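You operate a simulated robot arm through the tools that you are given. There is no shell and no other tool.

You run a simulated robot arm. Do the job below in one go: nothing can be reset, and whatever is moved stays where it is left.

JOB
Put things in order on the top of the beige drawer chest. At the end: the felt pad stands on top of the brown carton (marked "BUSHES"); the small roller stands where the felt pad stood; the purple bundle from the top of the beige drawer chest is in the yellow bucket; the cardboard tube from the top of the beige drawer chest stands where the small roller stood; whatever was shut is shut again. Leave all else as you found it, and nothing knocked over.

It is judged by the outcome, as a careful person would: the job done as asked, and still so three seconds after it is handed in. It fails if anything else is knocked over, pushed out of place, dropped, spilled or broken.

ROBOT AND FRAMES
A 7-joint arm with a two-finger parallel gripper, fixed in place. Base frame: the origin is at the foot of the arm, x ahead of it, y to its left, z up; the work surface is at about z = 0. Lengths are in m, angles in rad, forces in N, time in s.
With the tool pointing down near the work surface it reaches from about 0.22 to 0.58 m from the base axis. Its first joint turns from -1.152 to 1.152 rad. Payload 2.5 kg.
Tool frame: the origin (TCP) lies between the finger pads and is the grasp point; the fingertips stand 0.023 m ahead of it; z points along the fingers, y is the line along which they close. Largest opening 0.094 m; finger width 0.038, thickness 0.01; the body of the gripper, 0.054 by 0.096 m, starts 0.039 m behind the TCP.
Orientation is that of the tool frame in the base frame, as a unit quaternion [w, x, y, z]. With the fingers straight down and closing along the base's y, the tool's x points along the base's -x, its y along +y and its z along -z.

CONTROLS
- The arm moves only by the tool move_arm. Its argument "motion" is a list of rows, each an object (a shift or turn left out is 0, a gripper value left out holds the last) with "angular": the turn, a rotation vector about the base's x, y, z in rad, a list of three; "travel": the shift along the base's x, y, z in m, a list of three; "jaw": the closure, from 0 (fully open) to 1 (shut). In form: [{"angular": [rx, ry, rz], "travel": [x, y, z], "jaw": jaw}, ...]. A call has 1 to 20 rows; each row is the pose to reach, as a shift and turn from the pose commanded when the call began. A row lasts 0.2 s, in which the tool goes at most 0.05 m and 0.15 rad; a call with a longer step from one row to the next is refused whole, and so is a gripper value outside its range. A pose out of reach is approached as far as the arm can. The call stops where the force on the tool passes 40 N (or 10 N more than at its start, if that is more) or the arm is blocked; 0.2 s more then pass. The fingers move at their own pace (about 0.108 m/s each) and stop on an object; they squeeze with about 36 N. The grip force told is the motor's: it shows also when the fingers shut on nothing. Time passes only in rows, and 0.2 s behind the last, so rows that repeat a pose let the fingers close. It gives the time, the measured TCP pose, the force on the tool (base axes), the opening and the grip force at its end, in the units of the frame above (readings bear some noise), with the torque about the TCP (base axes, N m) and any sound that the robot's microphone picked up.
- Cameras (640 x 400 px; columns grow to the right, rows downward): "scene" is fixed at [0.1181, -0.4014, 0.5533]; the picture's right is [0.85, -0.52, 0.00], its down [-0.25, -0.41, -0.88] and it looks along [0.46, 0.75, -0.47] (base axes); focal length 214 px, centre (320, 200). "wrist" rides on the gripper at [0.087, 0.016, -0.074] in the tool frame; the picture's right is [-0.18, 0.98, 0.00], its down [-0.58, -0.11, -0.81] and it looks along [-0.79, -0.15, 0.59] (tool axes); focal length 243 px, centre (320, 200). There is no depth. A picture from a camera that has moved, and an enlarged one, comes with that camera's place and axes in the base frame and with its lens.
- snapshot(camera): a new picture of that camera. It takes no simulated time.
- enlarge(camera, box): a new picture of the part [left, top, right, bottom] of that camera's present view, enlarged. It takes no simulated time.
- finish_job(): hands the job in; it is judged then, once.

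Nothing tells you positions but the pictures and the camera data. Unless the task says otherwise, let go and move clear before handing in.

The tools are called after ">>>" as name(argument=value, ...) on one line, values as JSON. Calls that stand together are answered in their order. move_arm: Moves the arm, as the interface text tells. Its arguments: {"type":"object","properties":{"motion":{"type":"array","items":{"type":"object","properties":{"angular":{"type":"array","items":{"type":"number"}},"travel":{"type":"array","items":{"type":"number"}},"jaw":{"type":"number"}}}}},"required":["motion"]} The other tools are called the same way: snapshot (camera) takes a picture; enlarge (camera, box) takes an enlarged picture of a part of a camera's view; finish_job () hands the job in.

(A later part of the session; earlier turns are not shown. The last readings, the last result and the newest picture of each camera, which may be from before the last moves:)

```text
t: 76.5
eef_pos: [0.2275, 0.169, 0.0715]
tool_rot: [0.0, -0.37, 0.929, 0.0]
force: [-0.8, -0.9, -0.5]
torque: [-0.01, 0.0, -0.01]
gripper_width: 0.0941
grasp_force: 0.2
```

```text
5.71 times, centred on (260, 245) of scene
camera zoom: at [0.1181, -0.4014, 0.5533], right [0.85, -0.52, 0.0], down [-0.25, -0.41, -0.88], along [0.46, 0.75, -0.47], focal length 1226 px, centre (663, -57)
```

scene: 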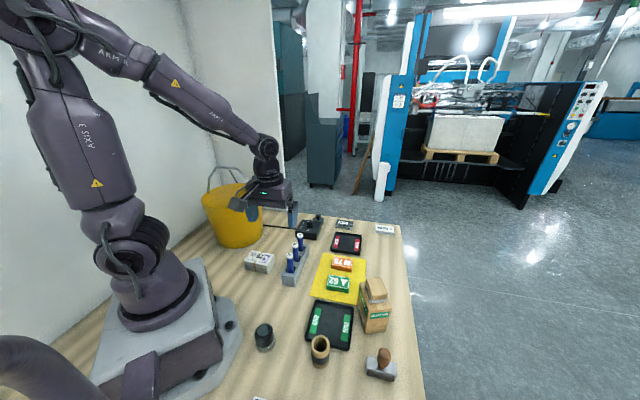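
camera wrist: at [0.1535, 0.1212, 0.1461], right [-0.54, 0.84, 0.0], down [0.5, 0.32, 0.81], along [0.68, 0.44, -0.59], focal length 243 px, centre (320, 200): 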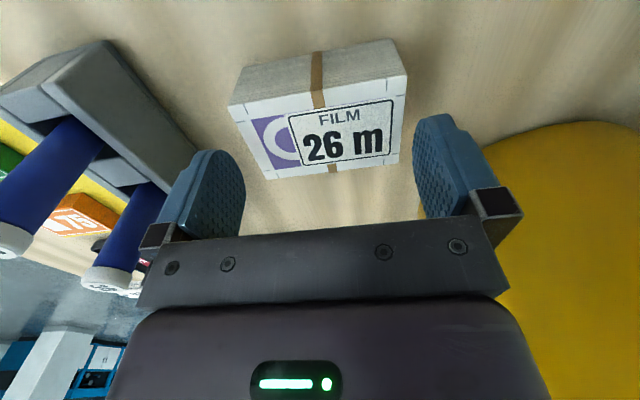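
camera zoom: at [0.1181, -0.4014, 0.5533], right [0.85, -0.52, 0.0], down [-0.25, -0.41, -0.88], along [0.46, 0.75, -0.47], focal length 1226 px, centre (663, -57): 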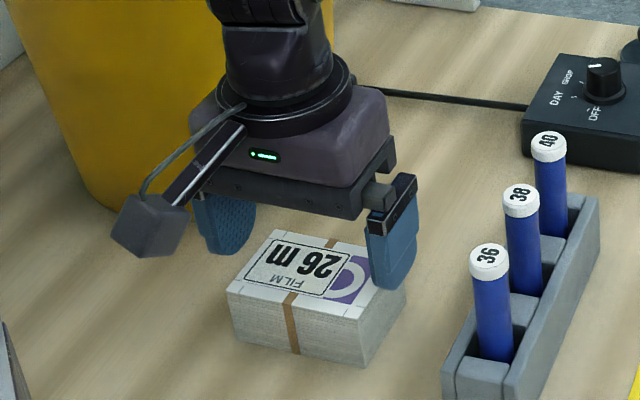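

It's within about 1.5 mm of centre, leaving 4–5 mm free at each end. I'll lower slowly around the bundle.

>>> move_arm(motion=[{"travel": [-0.001, 0.001, 0], "jaw": 0}, {"travel": [-0.001, 0.001, -0.006], "jaw": 0}, {"travel": [-0.001, 0.001, -0.012], "jaw": 0}, {"travel": [-0.001, 0.001, -0.018], "jaw": 0}, {"travel": [-0.001, 0.001, -0.024], "jaw": 0}, {"travel": [-0.001, 0.001, -0.029], "jaw": 0}, {"travel": [-0.001, 0.001, -0.029], "jaw": 0}])

>>> enlarge(camera="wrist", box=[190, 40, 450, 240])

>>> enlarge(camera="scene", box=[220, 210, 300, 280])

```text
t: 78.1
eef_pos: [0.2275, 0.1702, 0.0398]
tool_rot: [0.0, -0.369, 0.929, 0.002]
force: [-0.3, -0.3, 0.1]
torque: [-0.01, 0.0, -0.03]
gripper_width: 0.0939
grasp_force: 0.0
```

```text
2.00 times, centred on (320, 140) of wrist
camera zoom: at [0.1529, 0.1229, 0.1153], right [-0.54, 0.84, 0.0], down [0.5, 0.32, 0.81], along [0.68, 0.44, -0.59], focal length 485 px, centre (320, 320)
```

zoom: 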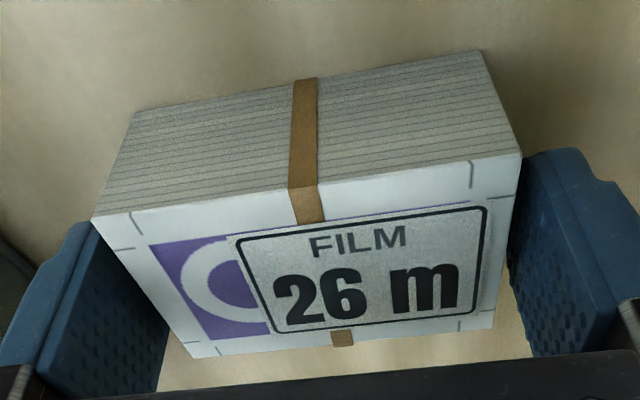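

```text
5.71 times, centred on (260, 245) of scene
camera zoom: at [0.1181, -0.4014, 0.5533], right [0.85, -0.52, 0.0], down [-0.25, -0.41, -0.88], along [0.46, 0.75, -0.47], focal length 1226 px, centre (663, -57)
```

zoom: 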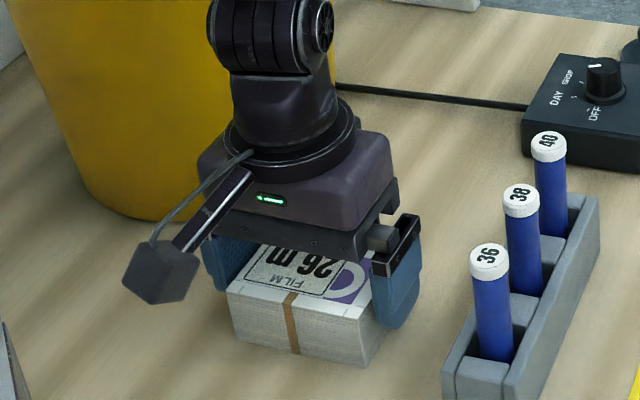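

The fingers straddle the bundle without contact. I'll close the jaws and see that the grip holds.

>>> move_arm(motion=[{"jaw": 0.04}, {"jaw": 0.08}, {"jaw": 0.12}, {"jaw": 0.5}, {"jaw": 1}, {"jaw": 1}])

>>> enlarge(camera="wrist", box=[190, 40, 450, 240])

```text
t: 79.5
eef_pos: [0.2259, 0.1715, 0.0405]
tool_rot: [-0.001, -0.369, 0.93, 0.001]
force: [0.4, 0.6, -1.1]
torque: [-0.03, -0.02, 0.03]
gripper_width: 0.0844
grasp_force: 35.8
```

```text
2.00 times, centred on (320, 140) of wrist
camera zoom: at [0.1528, 0.1228, 0.1155], right [-0.54, 0.84, 0.0], down [0.5, 0.32, 0.81], along [0.68, 0.44, -0.59], focal length 485 px, centre (320, 320)
```

zoom: 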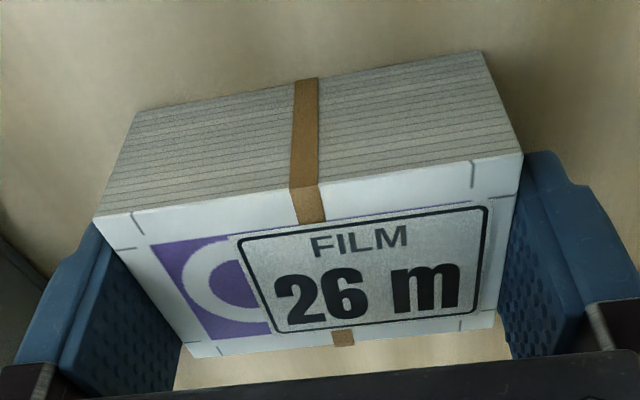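

The bundle is gripped (0.084 wide, 36 N). I'll lift it high and move over the robot side of the bucket opening, short of the upright handle.

>>> move_arm(motion=[{"travel": [0, 0, 0.01], "jaw": 1}, {"travel": [0, 0, 0.05], "jaw": 1}, {"travel": [0, 0, 0.095], "jaw": 1}, {"travel": [0, 0, 0.14], "jaw": 1}, {"travel": [0, 0, 0.185], "jaw": 1}, {"travel": [0, 0, 0.23], "jaw": 1}, {"travel": [0, 0, 0.25], "jaw": 1}, {"travel": [-0.0105, 0.038, 0.25], "angular": [0, 0, 0.015], "jaw": 1}, {"travel": [-0.021, 0.076, 0.25], "angular": [0, 0, 0.03], "jaw": 1}, {"travel": [-0.032, 0.114, 0.25], "angular": [0, 0, 0.045], "jaw": 1}, {"travel": [-0.032, 0.114, 0.25], "angular": [0, 0, 0.055], "jaw": 1}])

>>> snapshot(camera="wrist")

>>> snapshot(camera="scene")

>>> enlarge(camera="scene", box=[180, 130, 320, 260])

```text
t: 81.9
eef_pos: [0.1924, 0.2878, 0.2894]
tool_rot: [0.0, -0.394, 0.919, 0.001]
force: [0.4, 0.0, -1.2]
torque: [0.01, 0.0, 0.0]
gripper_width: 0.0844
grasp_force: 36.8
```

```text
taken
camera wrist: at [0.1214, 0.2353, 0.3648], right [-0.59, 0.81, 0.0], down [0.48, 0.35, 0.81], along [0.65, 0.47, -0.59], focal length 243 px, centre (320, 200)
```

wrist: 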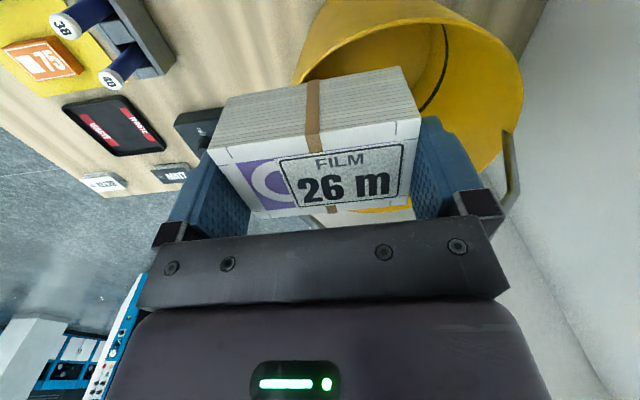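

```text
taken
```

scene: 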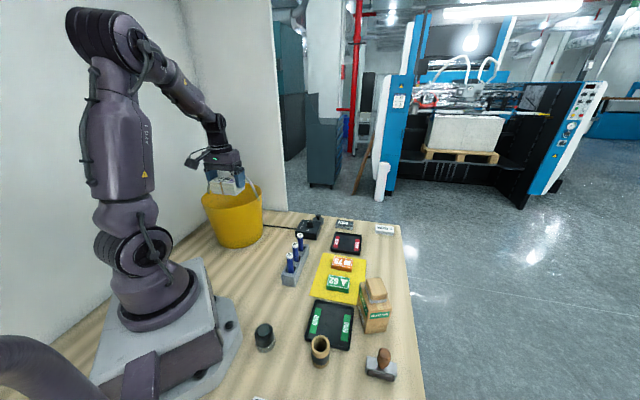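

```text
3.08 times, centred on (250, 195) of scene
camera zoom: at [0.1181, -0.4013, 0.5533], right [0.85, -0.52, 0.0], down [-0.25, -0.41, -0.88], along [0.46, 0.75, -0.47], focal length 660 px, centre (535, 215)
```

zoom: 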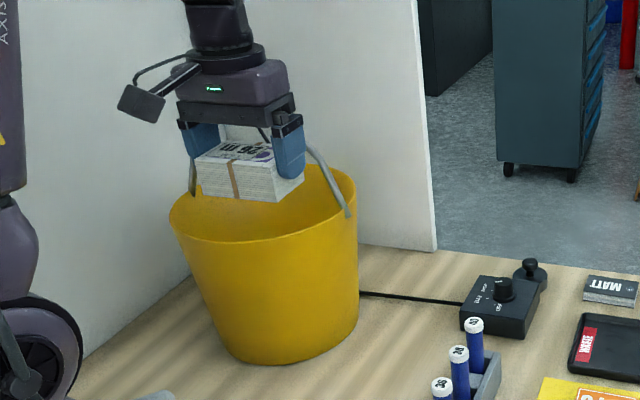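

The bundle is held high in front of the bucket. I'll study the rim and handle in the wrist view to set the entry point.

>>> enlarge(camera="wrist", box=[280, 0, 560, 240])

>>> enlarge(camera="scene", box=[190, 140, 280, 230])

```text
1.67 times, centred on (420, 120) of wrist
camera zoom: at [0.1214, 0.2353, 0.3648], right [-0.59, 0.81, 0.0], down [0.48, 0.35, 0.81], along [0.65, 0.47, -0.59], focal length 404 px, centre (153, 333)
```

zoom: 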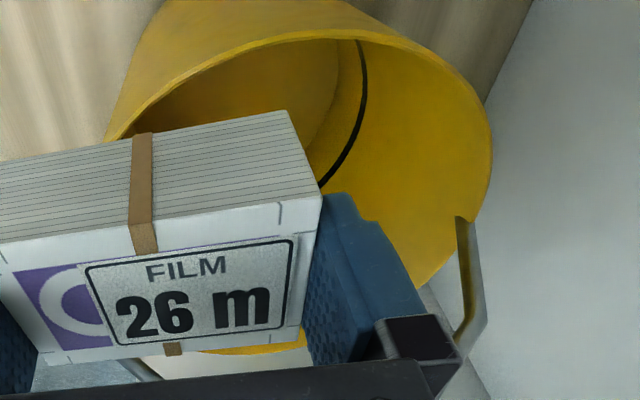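

```text
4.44 times, centred on (235, 185) of scene
camera zoom: at [0.1181, -0.4013, 0.5533], right [0.85, -0.52, 0.0], down [-0.25, -0.41, -0.88], along [0.46, 0.75, -0.47], focal length 953 px, centre (698, 267)
```

zoom: 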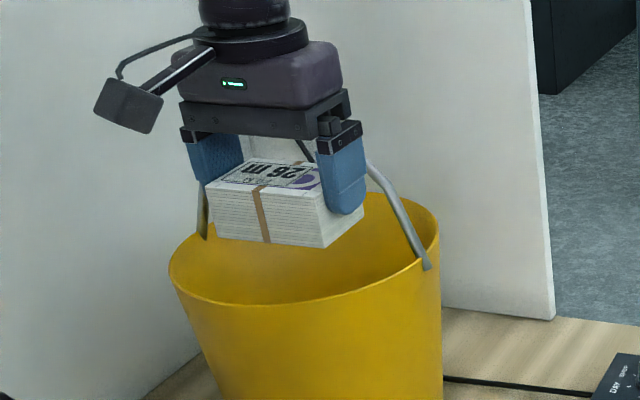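

The rim circle fits well: centre (0.217, 0.384), radius 0.110, top at about z = 0.188, with the handle's top bar at z ≈ 0.297. I'll move above the near half, about 5 cm on the robot's side of the handle.

>>> move_arm(motion=[{"travel": [-0.004, 0.019, 0], "jaw": 1}, {"travel": [-0.0087, 0.038, 0], "jaw": 1}, {"travel": [-0.013, 0.0573, 0], "jaw": 1}, {"travel": [-0.013, 0.0573, 0], "jaw": 1}])

>>> snapshot(camera="wrist")

>>> enlarge(camera="scene", box=[180, 110, 290, 230])

```text
t: 82.9
eef_pos: [0.1811, 0.3398, 0.2887]
tool_rot: [0.0, -0.395, 0.919, 0.0]
force: [-0.3, 0.1, -0.9]
torque: [-0.02, -0.03, -0.01]
gripper_width: 0.0846
grasp_force: 36.1
```

```text
taken
camera wrist: at [0.1097, 0.2883, 0.3643], right [-0.59, 0.81, 0.0], down [0.48, 0.35, 0.81], along [0.65, 0.47, -0.59], focal length 243 px, centre (320, 200)
```

wrist: 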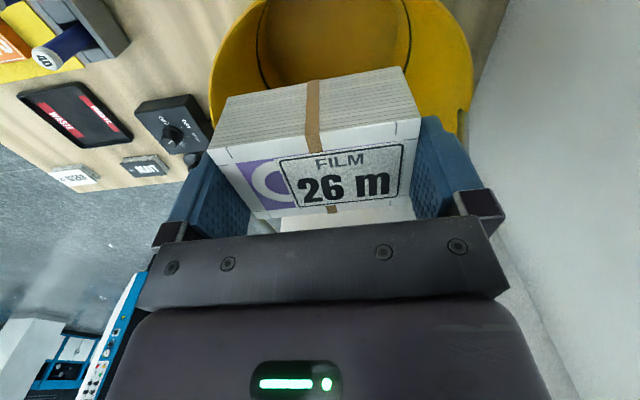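

```text
3.33 times, centred on (235, 170) of scene
camera zoom: at [0.1181, -0.4013, 0.5533], right [0.85, -0.52, 0.0], down [-0.25, -0.41, -0.88], along [0.46, 0.75, -0.47], focal length 715 px, centre (603, 300)
```

zoom: 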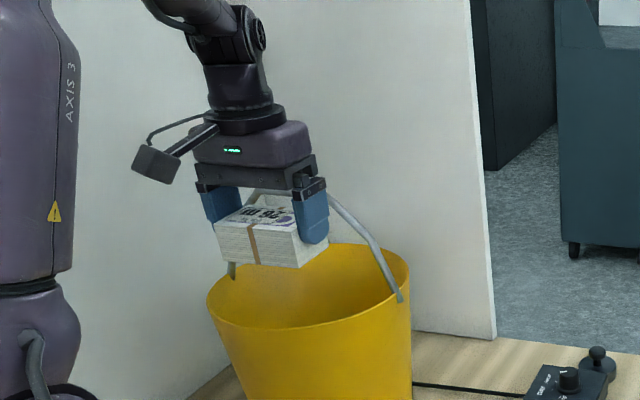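

I'm in position, about 2 mm further from the handle than planned and 4 mm off sideways. I'll trim that and lower the bundle into the opening.

>>> move_arm(motion=[{"travel": [-0.0013, 0.0045, 0], "jaw": 1}, {"travel": [-0.0013, 0.0045, -0.025], "jaw": 1}, {"travel": [-0.0013, 0.0045, -0.05], "jaw": 1}, {"travel": [-0.0013, 0.0045, -0.07], "jaw": 1}, {"travel": [-0.0013, 0.0045, -0.07], "jaw": 1}])

>>> snapshot(camera="wrist")

>>> enlarge(camera="scene", box=[180, 130, 290, 250])

```text
t: 83.7
eef_pos: [0.1834, 0.3503, 0.2543]
tool_rot: [0.012, -0.395, 0.919, 0.006]
force: [-0.5, -3.9, 8.4]
torque: [0.44, -0.46, -0.11]
gripper_width: 0.0843
grasp_force: 35.8
stopped in row 3: the force on the tool passed its limit at 68 N (the readings are from after the stop); the commanded pose is now the measured one
```

```text
taken
camera wrist: at [0.1105, 0.2968, 0.3262], right [-0.59, 0.81, 0.01], down [0.47, 0.33, 0.82], along [0.66, 0.48, -0.57], focal length 243 px, centre (320, 200)
```

wrist: 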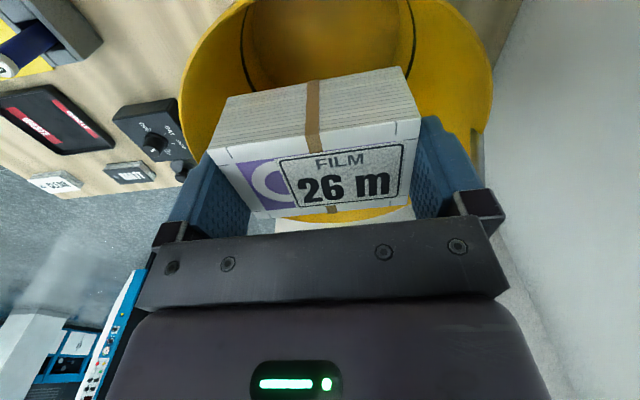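

```text
3.33 times, centred on (235, 190) of scene
camera zoom: at [0.1181, -0.4014, 0.5532], right [0.85, -0.52, 0.0], down [-0.25, -0.41, -0.88], along [0.46, 0.75, -0.47], focal length 715 px, centre (603, 233)
```

zoom: 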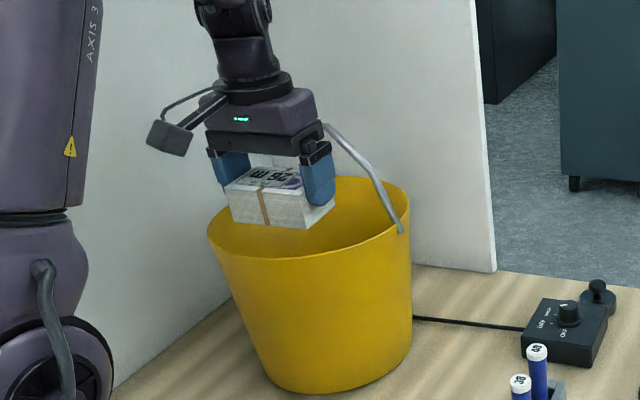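

Something touched the bucket handle on the way down and the arm stopped. I'll look closely before I do anything else.

>>> enlarge(camera="scene", box=[205, 150, 265, 210])

>>> enlarge(camera="wrist", box=[150, 0, 520, 240])

```text
6.67 times, centred on (235, 180) of scene
camera zoom: at [0.1181, -0.4014, 0.5532], right [0.85, -0.52, 0.0], down [-0.25, -0.41, -0.88], along [0.46, 0.75, -0.47], focal length 1430 px, centre (887, 333)
```

zoom: 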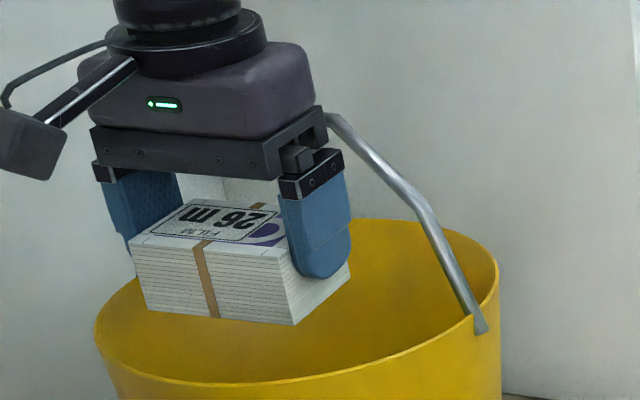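

```text
1.67 times, centred on (335, 120) of wrist
camera zoom: at [0.1105, 0.2968, 0.3262], right [-0.59, 0.81, 0.01], down [0.47, 0.33, 0.82], along [0.66, 0.48, -0.57], focal length 404 px, centre (295, 333)
```

zoom: 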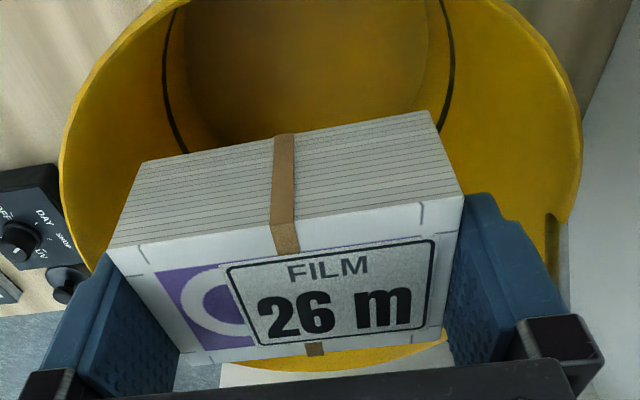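

The gripper's rear edge met the handle's top bar, because the handle leans further toward the robot than I judged. Neither the handle nor the bucket has moved. I'll back straight up, return the bundle to its old place, and regrip it off-centre so it hangs farther under the handle while the hand stays clear.

>>> move_arm(motion=[{"travel": [0, 0, 0.015], "angular": [-0.007, 0.006, 0], "jaw": 1}, {"travel": [-0.004, -0.005, 0.035], "angular": [-0.0205, 0.0173, 0], "jaw": 1}, {"travel": [-0.008, -0.02, 0.05], "angular": [-0.0205, 0.0173, 0], "jaw": 1}, {"travel": [-0.008, -0.06, 0.05], "angular": [-0.0205, 0.0173, 0], "jaw": 1}, {"travel": [0.005, -0.1, 0.05], "angular": [-0.0205, 0.0173, 0], "jaw": 1}, {"travel": [0.025, -0.14, 0.04], "angular": [-0.0205, 0.0173, 0], "jaw": 1}, {"travel": [0.0438, -0.1795, 0.03], "angular": [-0.0205, 0.0173, 0], "jaw": 1}, {"travel": [0.0438, -0.1795, 0.0], "angular": [-0.0205, 0.0173, 0], "jaw": 1}])

>>> snapshot(camera="wrist")

>>> enlarge(camera="scene", box=[180, 140, 300, 280])

```text
t: 85.5
eef_pos: [0.2271, 0.1702, 0.2515]
tool_rot: [-0.001, -0.395, 0.919, -0.001]
force: [-0.1, 1.1, -0.6]
torque: [0.02, 0.02, 0.0]
gripper_width: 0.0846
grasp_force: 35.8
```

```text
taken
camera wrist: at [0.1553, 0.1187, 0.3273], right [-0.59, 0.81, 0.0], down [0.48, 0.35, 0.8], along [0.65, 0.47, -0.59], focal length 243 px, centre (320, 200)
```

wrist: 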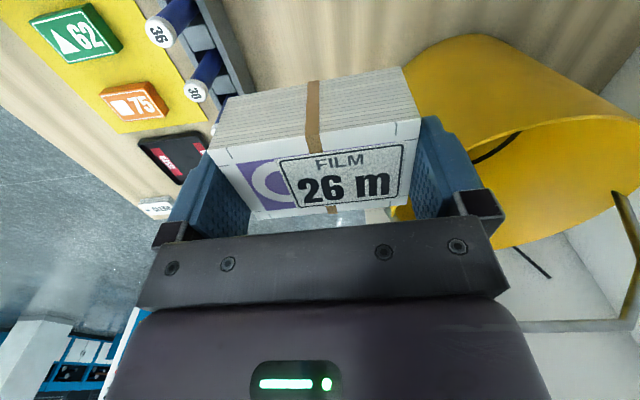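

```text
2.86 times, centred on (240, 210) of scene
camera zoom: at [0.1181, -0.4014, 0.5533], right [0.85, -0.52, 0.0], down [-0.25, -0.41, -0.88], along [0.46, 0.75, -0.47], focal length 613 px, centre (549, 171)
```

zoom: 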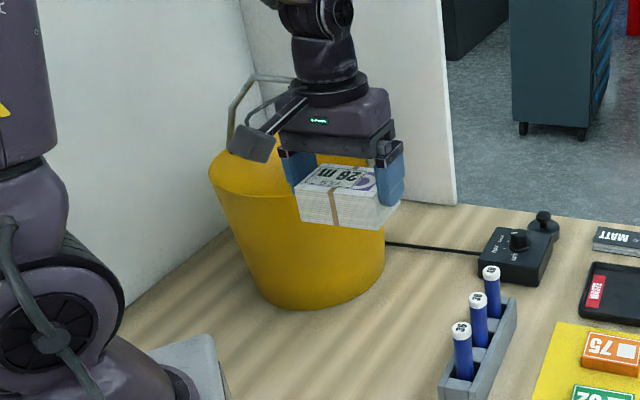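

The tool is level again and everything else is unchanged. I'll set the bundle down in its old place.

>>> move_arm(motion=[{"travel": [0, 0, -0.04], "jaw": 1}, {"travel": [0, 0, -0.08], "jaw": 1}, {"travel": [0, 0, -0.12], "jaw": 1}, {"travel": [0, 0, -0.16], "jaw": 1}, {"travel": [0, 0, -0.19], "jaw": 1}, {"travel": [0, 0, -0.2], "jaw": 1}, {"travel": [0, 0, -0.2], "jaw": 1}])

>>> enlarge(camera="scene", box=[220, 210, 300, 280])

```text
t: 87.1
eef_pos: [0.2297, 0.1681, 0.0505]
tool_rot: [0.0, -0.394, 0.919, -0.001]
force: [0.2, -0.2, -1.9]
torque: [0.02, 0.02, 0.0]
gripper_width: 0.0847
grasp_force: 35.9
```

```text
5.71 times, centred on (260, 245) of scene
camera zoom: at [0.1181, -0.4014, 0.5533], right [0.85, -0.52, 0.0], down [-0.25, -0.41, -0.88], along [0.46, 0.75, -0.47], focal length 1226 px, centre (663, -57)
```

zoom: 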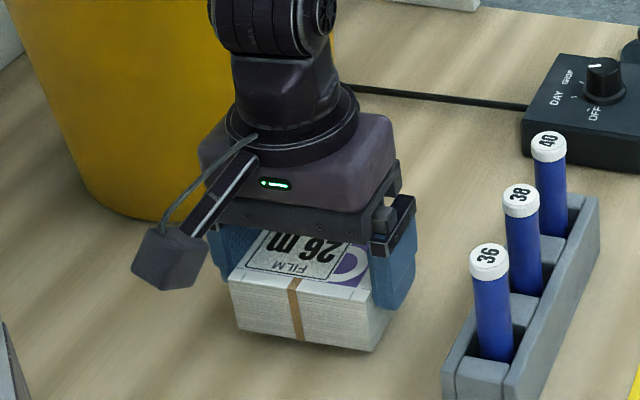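

>>> move_arm(motion=[{"travel": [0, 0, -0.004], "jaw": 1}, {"travel": [0, 0, -0.0075], "jaw": 1}, {"travel": [0, 0, -0.0075], "jaw": 1}])

```text
t: 87.9
eef_pos: [0.2273, 0.168, 0.0439]
tool_rot: [-0.001, -0.393, 0.919, 0.0]
force: [-0.3, -0.4, -2.0]
torque: [-0.04, 0.01, 0.02]
gripper_width: 0.0846
grasp_force: 35.7
```

>>> move_arm(motion=[{"travel": [0, 0, -0.0012], "jaw": 1}, {"travel": [0, 0, -0.0024], "jaw": 1}, {"travel": [0, 0, -0.0024], "jaw": 1}])

```text
t: 88.7
eef_pos: [0.2264, 0.1703, 0.0416]
tool_rot: [-0.002, -0.395, 0.919, -0.001]
force: [-0.4, -1.0, -0.2]
torque: [0.01, 0.01, 0.0]
gripper_width: 0.0846
grasp_force: 36.1
```

>>> move_arm(motion=[{"travel": [0, 0, -0.0006], "jaw": 1}, {"travel": [0, 0, -0.0012], "jaw": 1}, {"travel": [0, 0, -0.0012], "jaw": 1}])

```text
t: 89.5
eef_pos: [0.2278, 0.1714, 0.0401]
tool_rot: [-0.002, -0.395, 0.919, -0.001]
force: [-0.1, 0.2, -1.8]
torque: [0.0, -0.01, 0.01]
gripper_width: 0.0844
grasp_force: 35.7
```

>>> move_arm(motion=[{"travel": [0, 0, -0.0006], "jaw": 1}, {"travel": [0, 0, -0.0012], "jaw": 1}, {"travel": [0, 0, -0.0012], "jaw": 1}])

```text
t: 90.3
eef_pos: [0.2276, 0.1719, 0.04]
tool_rot: [0.0, -0.394, 0.919, 0.0]
force: [-0.3, -3.2, 32.5]
torque: [0.34, 0.04, -0.04]
gripper_width: 0.0844
grasp_force: 36.3
```

The bundle is down. I'll ease the pressure and open the jaws fully.

>>> move_arm(motion=[{"travel": [0, 0, 0.001], "jaw": 1}, {"travel": [0, 0, 0.0012], "jaw": 0.08}, {"travel": [0, 0, 0.0012], "jaw": 0.04}, {"travel": [0, 0, 0.0012], "jaw": 0}, {"travel": [0, 0, 0.0012], "jaw": 0}])

>>> enlarge(camera="wrist", box=[190, 40, 450, 240])

```text
t: 91.5
eef_pos: [0.2276, 0.169, 0.0415]
tool_rot: [-0.002, -0.394, 0.919, 0.0]
force: [-0.8, -0.8, -0.1]
torque: [0.04, -0.02, 0.0]
gripper_width: 0.0942
grasp_force: 0.0
```

```text
2.00 times, centred on (320, 140) of wrist
camera zoom: at [0.1564, 0.1182, 0.1169], right [-0.59, 0.81, 0.0], down [0.48, 0.35, 0.8], along [0.65, 0.47, -0.59], focal length 485 px, centre (320, 320)
```

zoom: 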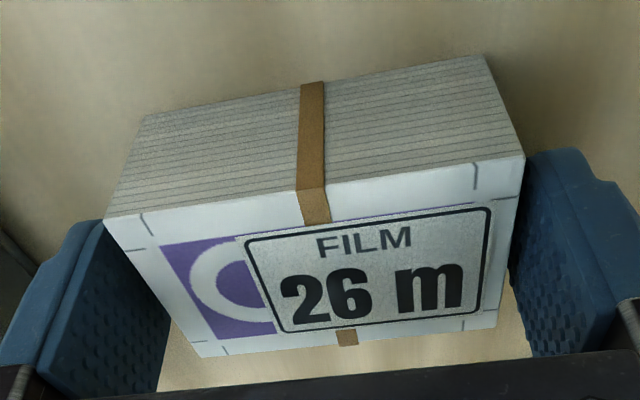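

The bundle sits free in its old place. I'll rise high and take a steep look at the bucket handle to measure its true lean.

>>> move_arm(motion=[{"travel": [0, 0, 0.02], "jaw": 0}, {"travel": [0, 0, 0.06], "jaw": 0}, {"travel": [0, 0, 0.105], "jaw": 0}, {"travel": [0, 0, 0.15], "jaw": 0}, {"travel": [0, 0, 0.195], "jaw": 0}, {"travel": [0, 0, 0.24], "jaw": 0}, {"travel": [0, 0, 0.285], "jaw": 0}, {"travel": [0, 0, 0.33], "jaw": 0}, {"travel": [-0.005, 0.02, 0.37], "jaw": 0}, {"travel": [-0.015, 0.05, 0.385], "jaw": 0}, {"travel": [-0.0276, 0.08, 0.385], "jaw": 0}, {"travel": [-0.0276, 0.08, 0.385], "jaw": 0}])

>>> snapshot(camera="wrist")

>>> enlarge(camera="wrist", box=[220, 0, 480, 220])

>>> enlarge(camera="scene", box=[180, 140, 300, 280])

```text
t: 94.1
eef_pos: [0.2013, 0.2523, 0.4251]
tool_rot: [-0.003, -0.394, 0.919, -0.001]
force: [0.4, -0.5, 0.0]
torque: [-0.01, 0.02, 0.01]
gripper_width: 0.094
grasp_force: 0.0
```

```text
taken
camera wrist: at [0.1305, 0.2003, 0.5005], right [-0.59, 0.81, 0.0], down [0.48, 0.35, 0.8], along [0.65, 0.47, -0.59], focal length 243 px, centre (320, 200)
```

wrist: 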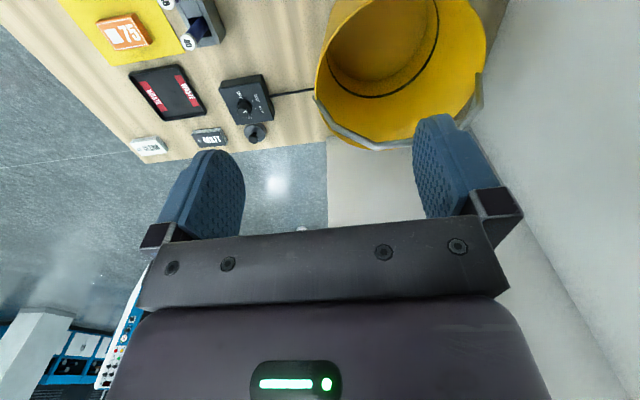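

```text
1.82 times, centred on (350, 110) of wrist
camera zoom: at [0.1305, 0.2003, 0.5005], right [-0.59, 0.81, 0.0], down [0.48, 0.35, 0.8], along [0.65, 0.47, -0.59], focal length 441 px, centre (266, 364)
```

zoom: 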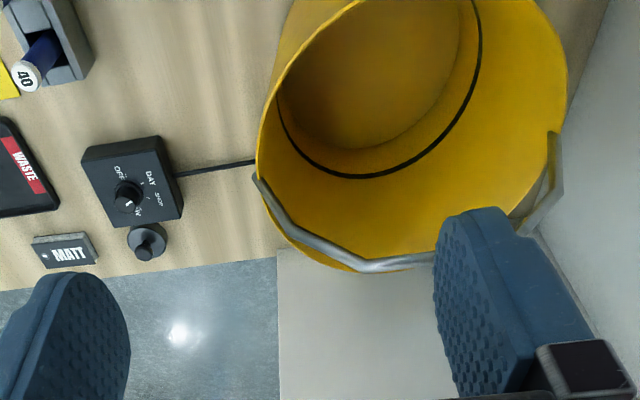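

```text
2.86 times, centred on (240, 210) of scene
camera zoom: at [0.1181, -0.4014, 0.5533], right [0.85, -0.52, 0.0], down [-0.25, -0.41, -0.88], along [0.46, 0.75, -0.47], focal length 613 px, centre (549, 171)
```

zoom: 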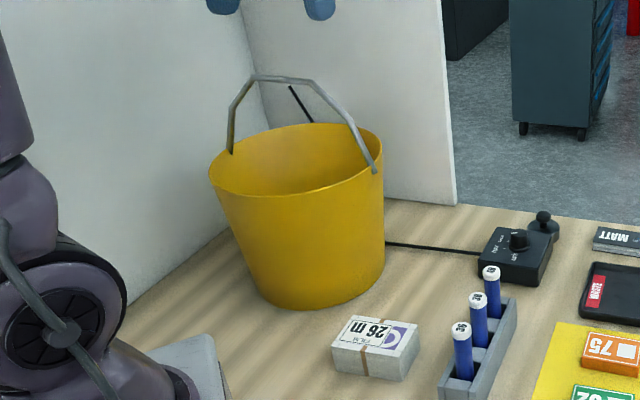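

From this steep view the handle stands nearly upright (top bar near n ≈ 0, z ≈ 0.295), so the gripper body itself reaches about 5 cm behind the TCP. I'll regrip the bundle 15 mm off-centre and enter the bucket about 6.6 cm from the handle plane, so hand and bundle both clear.

>>> move_arm(motion=[{"travel": [0.004, -0.03, -0.025], "angular": [0.0042, -0.0047, 0], "jaw": 0}, {"travel": [0.01, -0.06, -0.05], "angular": [0.0042, -0.0047, 0], "jaw": 0}, {"travel": [0.0155, -0.0917, -0.08], "angular": [0.0042, -0.0047, 0], "jaw": 0}, {"travel": [0.0155, -0.0917, -0.125], "angular": [0.0042, -0.0047, 0], "jaw": 0}, {"travel": [0.0155, -0.0917, -0.17], "angular": [0.0042, -0.0047, 0], "jaw": 0}, {"travel": [0.0155, -0.0917, -0.215], "angular": [0.0042, -0.0047, 0], "jaw": 0}, {"travel": [0.0155, -0.0917, -0.26], "angular": [0.0042, -0.0047, 0], "jaw": 0}, {"travel": [0.0155, -0.0917, -0.3], "angular": [0.0042, -0.0047, 0], "jaw": 0}, {"travel": [0.0155, -0.0917, -0.33], "angular": [0.0042, -0.0047, 0], "jaw": 0}, {"travel": [0.0155, -0.0917, -0.33], "angular": [0.0042, -0.0047, 0], "jaw": 0}])

>>> snapshot(camera="wrist")

>>> enlarge(camera="wrist", box=[200, 20, 440, 230])

>>> enlarge(camera="scene", box=[200, 200, 300, 290])

```text
t: 96.3
eef_pos: [0.2171, 0.1602, 0.0974]
tool_rot: [0.002, -0.394, 0.919, 0.0]
force: [-0.7, -1.4, 0.0]
torque: [-0.02, 0.0, 0.0]
gripper_width: 0.0941
grasp_force: 0.0
```

```text
taken
camera wrist: at [0.1449, 0.1077, 0.1724], right [-0.59, 0.81, 0.0], down [0.48, 0.34, 0.81], along [0.66, 0.47, -0.59], focal length 243 px, centre (320, 200)
```

wrist: 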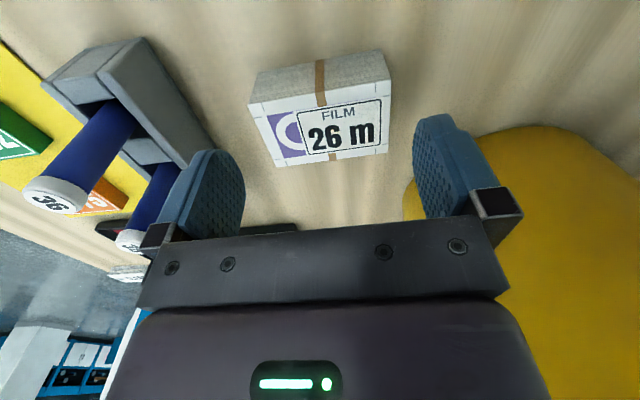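

```text
1.90 times, centred on (320, 125) of wrist
camera zoom: at [0.1449, 0.1077, 0.1724], right [-0.59, 0.81, 0.0], down [0.48, 0.34, 0.81], along [0.66, 0.47, -0.59], focal length 462 px, centre (320, 343)
```

zoom: 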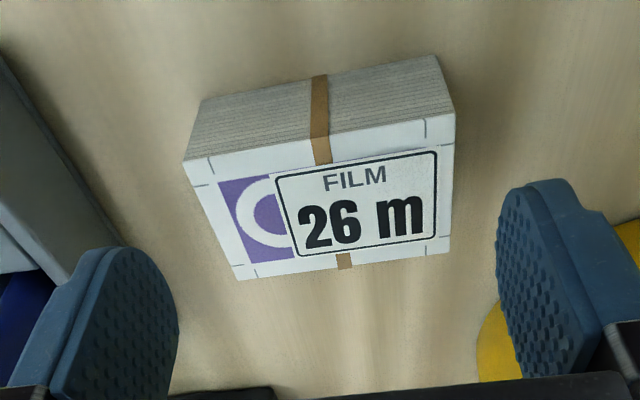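

```text
4.44 times, centred on (250, 245) of scene
camera zoom: at [0.1181, -0.4014, 0.5533], right [0.85, -0.52, 0.0], down [-0.25, -0.41, -0.88], along [0.46, 0.75, -0.47], focal length 953 px, centre (631, 0)
```

zoom: 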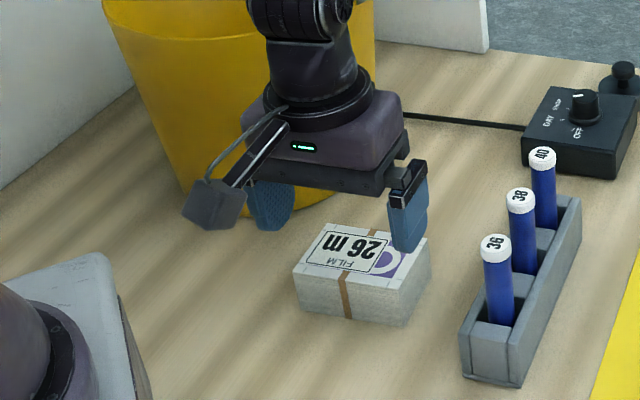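

Alignment is very good: the bundle is centred between the jaws and offset 14 mm as planned. I'll go down to just above it and re-check.

>>> move_arm(motion=[{"travel": [0, 0, -0.013], "jaw": 0}, {"travel": [0, 0, -0.025], "jaw": 0}, {"travel": [0, 0, -0.025], "jaw": 0}])

>>> enlarge(camera="wrist", box=[200, 20, 440, 230])

```text
t: 97.1
eef_pos: [0.2168, 0.1587, 0.0714]
tool_rot: [0.001, -0.394, 0.919, 0.002]
force: [-0.5, -0.3, 1.3]
torque: [0.03, 0.03, -0.01]
gripper_width: 0.094
grasp_force: 0.0
```

```text
1.90 times, centred on (320, 125) of wrist
camera zoom: at [0.1456, 0.1078, 0.1455], right [-0.59, 0.81, 0.0], down [0.48, 0.35, 0.81], along [0.66, 0.47, -0.59], focal length 462 px, centre (320, 343)
```

zoom: 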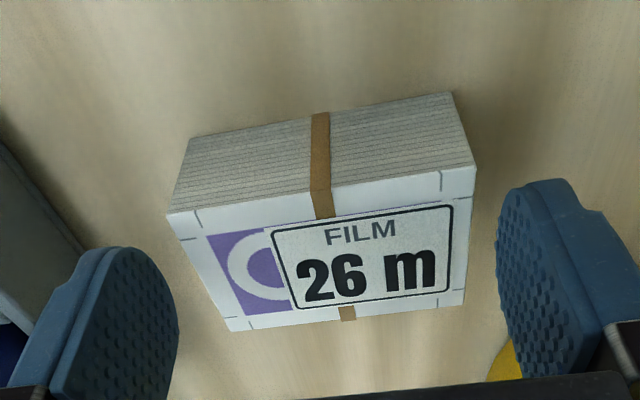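

Still centred to within half a millimetre. I'll descend around it and close.

>>> move_arm(motion=[{"travel": [0, 0, -0.006], "jaw": 0}, {"travel": [0, 0, -0.012], "jaw": 0}, {"travel": [0, 0, -0.018], "jaw": 0}, {"travel": [0, 0, -0.0255], "jaw": 0}, {"travel": [0, 0, -0.0255], "jaw": 0}])

>>> enlarge(camera="wrist", box=[190, 40, 450, 240])

```text
t: 98.3
eef_pos: [0.2166, 0.1581, 0.0465]
tool_rot: [0.001, -0.394, 0.919, 0.0]
force: [-1.2, 0.4, -0.1]
torque: [0.02, 0.04, 0.01]
gripper_width: 0.0938
grasp_force: 0.1
```

```text
2.00 times, centred on (320, 140) of wrist
camera zoom: at [0.144, 0.1067, 0.1205], right [-0.59, 0.81, 0.0], down [0.48, 0.35, 0.81], along [0.66, 0.47, -0.59], focal length 485 px, centre (320, 320)
```

zoom: 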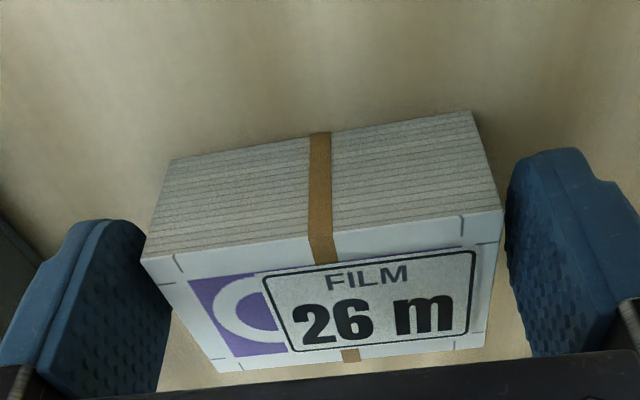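

>>> move_arm(motion=[{"travel": [0, 0, -0.0015], "jaw": 0}, {"travel": [0, 0, -0.0015], "jaw": 0.04}, {"travel": [0, 0, -0.0015], "jaw": 0.08}, {"travel": [0, 0, -0.0015], "jaw": 0.2}, {"travel": [0, 0, -0.0015], "jaw": 1}, {"travel": [0, 0, -0.0015], "jaw": 1}, {"travel": [0, 0, 0.01], "jaw": 1}, {"travel": [0, 0, 0.03], "jaw": 1}, {"travel": [0, 0, 0.03], "jaw": 1}])

>>> enlarge(camera="wrist", box=[190, 40, 450, 240])

>>> enlarge(camera="scene", box=[200, 200, 300, 290])

```text
t: 100.3
eef_pos: [0.2143, 0.1581, 0.0764]
tool_rot: [0.001, -0.395, 0.919, 0.001]
force: [0.2, 0.0, -1.9]
torque: [-0.01, 0.06, 0.01]
gripper_width: 0.0844
grasp_force: 35.9
```

```text
2.00 times, centred on (320, 140) of wrist
camera zoom: at [0.1431, 0.1057, 0.1509], right [-0.59, 0.81, 0.0], down [0.48, 0.35, 0.81], along [0.65, 0.47, -0.59], focal length 485 px, centre (320, 320)
```

zoom: 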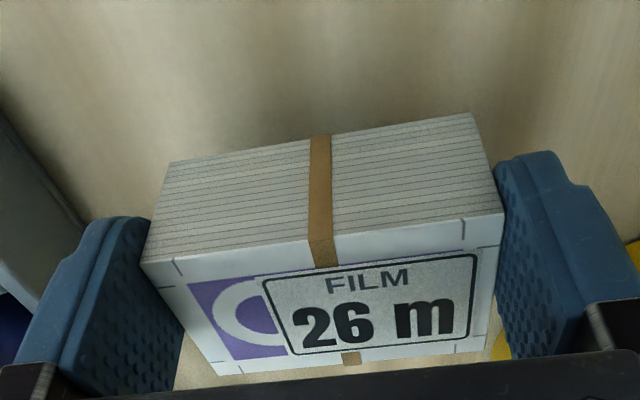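

```text
4.44 times, centred on (250, 245) of scene
camera zoom: at [0.1181, -0.4014, 0.5533], right [0.85, -0.52, 0.0], down [-0.25, -0.41, -0.88], along [0.46, 0.75, -0.47], focal length 953 px, centre (631, 0)
```

zoom: 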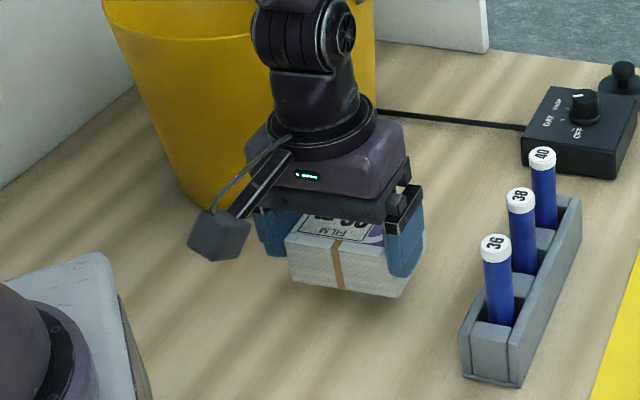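

The bundle is held level in the off-centre grip. I'll lift it high and carry it over the near side of the bucket.

>>> move_arm(motion=[{"travel": [0, 0, 0.04], "jaw": 1}, {"travel": [0, 0, 0.085], "jaw": 1}, {"travel": [0, 0, 0.13], "jaw": 1}, {"travel": [0, 0, 0.175], "jaw": 1}, {"travel": [0, 0, 0.22], "jaw": 1}, {"travel": [-0.008, 0.035, 0.23], "jaw": 1}, {"travel": [-0.017, 0.07, 0.23], "jaw": 1}, {"travel": [-0.026, 0.107, 0.23], "jaw": 1}, {"travel": [-0.035, 0.143, 0.23], "jaw": 1}, {"travel": [-0.043, 0.174, 0.23], "jaw": 1}, {"travel": [-0.043, 0.174, 0.23], "jaw": 1}])

>>> snapshot(camera="wrist")

>>> enlarge(camera="scene", box=[180, 110, 290, 230])

```text
t: 102.7
eef_pos: [0.171, 0.3352, 0.3035]
tool_rot: [0.0, -0.394, 0.919, 0.0]
force: [-0.2, 0.0, -2.7]
torque: [-0.02, 0.01, 0.01]
gripper_width: 0.0845
grasp_force: 36.2
```

```text
taken
camera wrist: at [0.0991, 0.2846, 0.3789], right [-0.59, 0.81, 0.0], down [0.48, 0.35, 0.81], along [0.66, 0.47, -0.59], focal length 243 px, centre (320, 200)
```

wrist: 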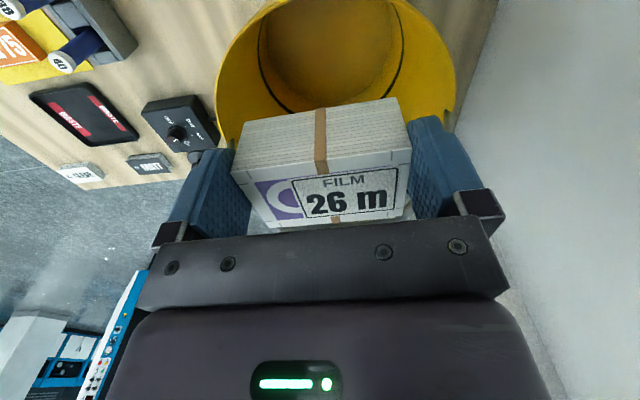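

```text
3.33 times, centred on (235, 170) of scene
camera zoom: at [0.1181, -0.4013, 0.5533], right [0.85, -0.52, 0.0], down [-0.25, -0.41, -0.88], along [0.46, 0.75, -0.47], focal length 715 px, centre (603, 300)
```

zoom: 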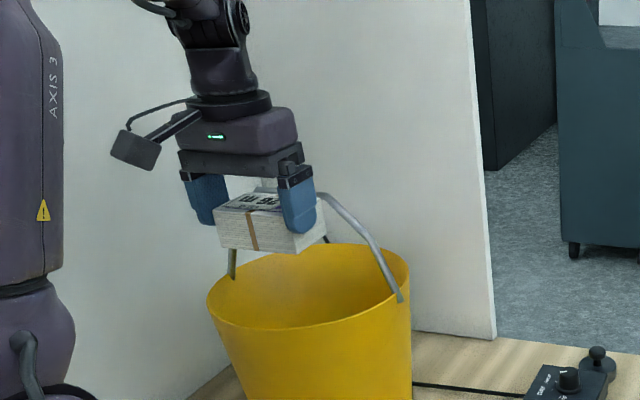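

The hand is 6.6 cm from the handle plane and centred. I'll lower in small steps past the handle's height and watch the force.

>>> move_arm(motion=[{"travel": [0, 0, -0.015], "jaw": 1}, {"travel": [0, 0, -0.03], "jaw": 1}, {"travel": [0, 0, -0.04], "jaw": 1}, {"travel": [0, 0, -0.04], "jaw": 1}])

>>> snapshot(camera="wrist")

```text
t: 103.7
eef_pos: [0.1714, 0.3343, 0.2659]
tool_rot: [0.001, -0.394, 0.919, 0.0]
force: [0.4, -0.2, -0.3]
torque: [0.01, 0.04, -0.02]
gripper_width: 0.0846
grasp_force: 36.0
```

```text
taken
camera wrist: at [0.1001, 0.282, 0.3412], right [-0.59, 0.81, 0.0], down [0.48, 0.35, 0.81], along [0.66, 0.47, -0.59], focal length 243 px, centre (320, 200)
```

wrist: 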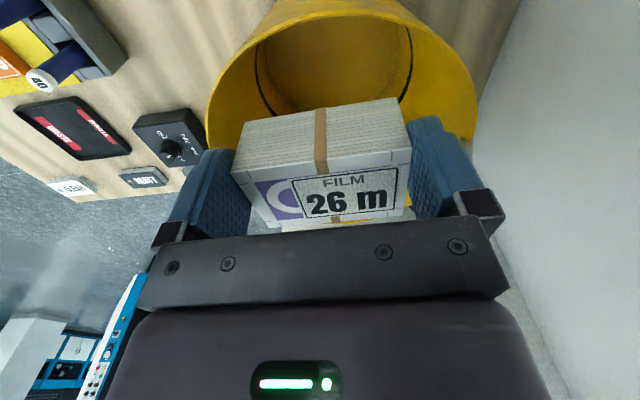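

>>> move_arm(motion=[{"travel": [0, 0, -0.004], "jaw": 1}, {"travel": [0, 0, -0.008], "jaw": 1}, {"travel": [0, 0, -0.012], "jaw": 1}, {"travel": [0, 0, -0.012], "jaw": 1}])

```text
t: 104.7
eef_pos: [0.1708, 0.3317, 0.2537]
tool_rot: [0.002, -0.394, 0.919, 0.001]
force: [0.1, -0.7, -0.7]
torque: [-0.03, 0.01, -0.01]
gripper_width: 0.0846
grasp_force: 35.7
```

I'm past the handle bar's height with no contact. I'll continue down and trim the small drift.

>>> move_arm(motion=[{"travel": [0.0005, 0.001, -0.007], "jaw": 1}, {"travel": [0.001, 0.002, -0.014], "jaw": 1}, {"travel": [0.001, 0.002, -0.021], "jaw": 1}, {"travel": [0.001, 0.002, -0.028], "jaw": 1}, {"travel": [0.001, 0.002, -0.028], "jaw": 1}])

>>> snapshot(camera="wrist")

>>> enlarge(camera="scene", box=[180, 120, 290, 240])

```text
t: 105.9
eef_pos: [0.1734, 0.3353, 0.2252]
tool_rot: [0.001, -0.394, 0.919, 0.0]
force: [-0.5, 0.5, -1.2]
torque: [0.02, -0.01, -0.02]
gripper_width: 0.0844
grasp_force: 36.0
```

```text
taken
camera wrist: at [0.0997, 0.2828, 0.3004], right [-0.59, 0.81, 0.0], down [0.48, 0.35, 0.81], along [0.66, 0.47, -0.59], focal length 243 px, centre (320, 200)
```

wrist: 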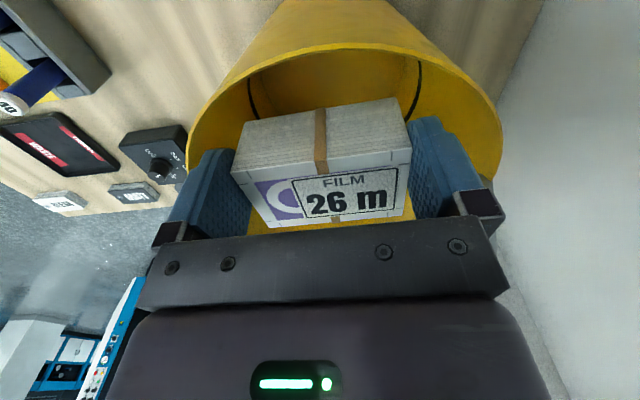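

```text
3.33 times, centred on (235, 180) of scene
camera zoom: at [0.1181, -0.4014, 0.5533], right [0.85, -0.52, 0.0], down [-0.25, -0.41, -0.88], along [0.46, 0.75, -0.47], focal length 715 px, centre (603, 267)
```

zoom: 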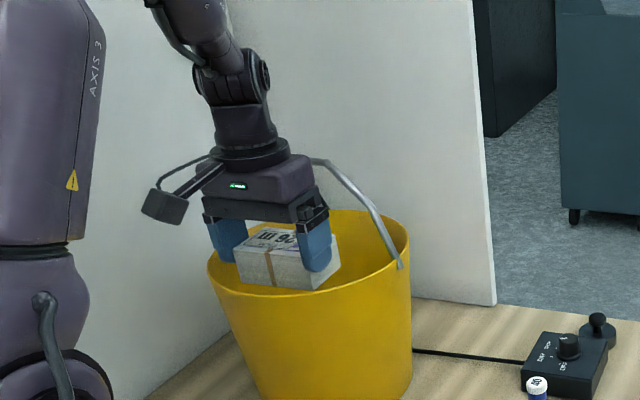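

The bundle is entering the bucket and everything clears. I'll continue down.

>>> move_arm(motion=[{"travel": [0, 0, -0.007], "jaw": 1}, {"travel": [0, 0, -0.014], "jaw": 1}, {"travel": [0, 0, -0.021], "jaw": 1}, {"travel": [0, 0, -0.028], "jaw": 1}, {"travel": [0, 0, -0.028], "jaw": 1}])

>>> snapshot(camera="wrist")

>>> enlarge(camera="scene", box=[190, 130, 280, 230])

```text
t: 107.1
eef_pos: [0.17, 0.3348, 0.1978]
tool_rot: [0.002, -0.394, 0.919, 0.001]
force: [0.3, 1.9, 0.3]
torque: [-0.04, -0.03, 0.06]
gripper_width: 0.0843
grasp_force: 35.9
```

```text
taken
camera wrist: at [0.0994, 0.2829, 0.2724], right [-0.59, 0.81, 0.0], down [0.48, 0.34, 0.81], along [0.66, 0.47, -0.59], focal length 243 px, centre (320, 200)
```

wrist: 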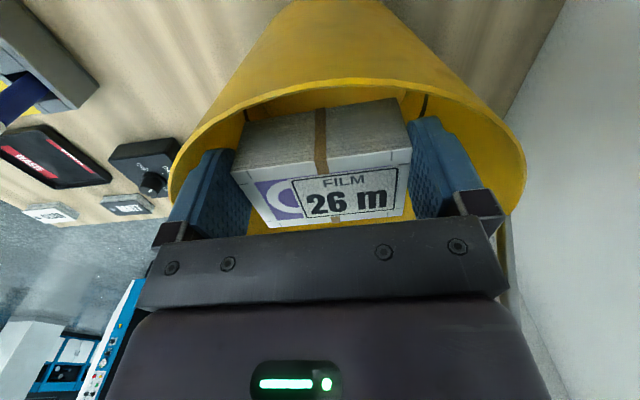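

```text
4.00 times, centred on (235, 180) of scene
camera zoom: at [0.1181, -0.4014, 0.5533], right [0.85, -0.52, 0.0], down [-0.25, -0.41, -0.88], along [0.46, 0.75, -0.47], focal length 858 px, centre (660, 280)
```

zoom: 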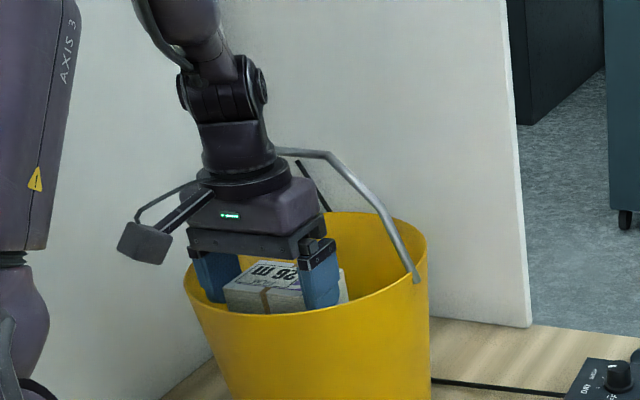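

>>> move_arm(motion=[{"travel": [0, 0, -0.006], "jaw": 1}, {"travel": [0, 0, -0.012], "jaw": 1}, {"travel": [0, 0, -0.018], "jaw": 1}, {"travel": [0, 0, -0.024], "jaw": 1}, {"travel": [0, 0, -0.024], "jaw": 1}])

>>> snapshot(camera="wrist")

>>> enlarge(camera="scene", box=[190, 130, 280, 230])

```text
t: 107.7
eef_pos: [0.1716, 0.3352, 0.192]
tool_rot: [0.004, -0.394, 0.919, 0.0]
force: [-1.4, -1.4, 8.8]
torque: [-0.57, -0.27, -0.13]
gripper_width: 0.0842
grasp_force: 36.2
stopped in row 2: the force on the tool passed its limit at 53 N (the readings are from after the stop); the commanded pose is now the measured one
```

```text
taken
camera wrist: at [0.0996, 0.2837, 0.2661], right [-0.58, 0.81, 0.0], down [0.47, 0.34, 0.81], along [0.66, 0.47, -0.59], focal length 243 px, centre (320, 200)
```

wrist: 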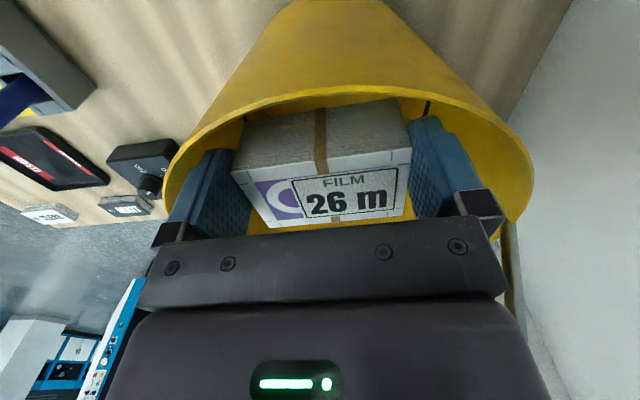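

```text
4.00 times, centred on (235, 180) of scene
camera zoom: at [0.1181, -0.4014, 0.5533], right [0.85, -0.52, 0.0], down [-0.25, -0.41, -0.88], along [0.46, 0.75, -0.47], focal length 858 px, centre (660, 280)
```

zoom: 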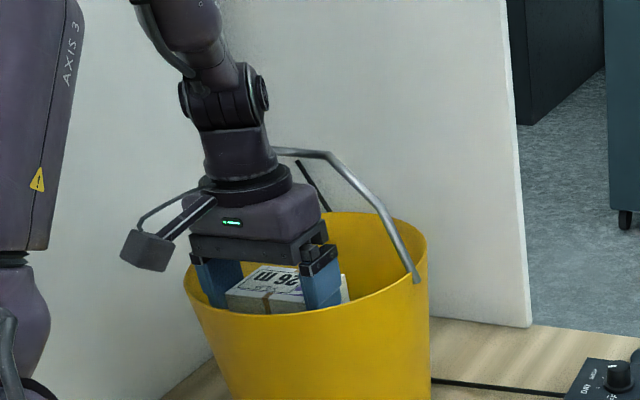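

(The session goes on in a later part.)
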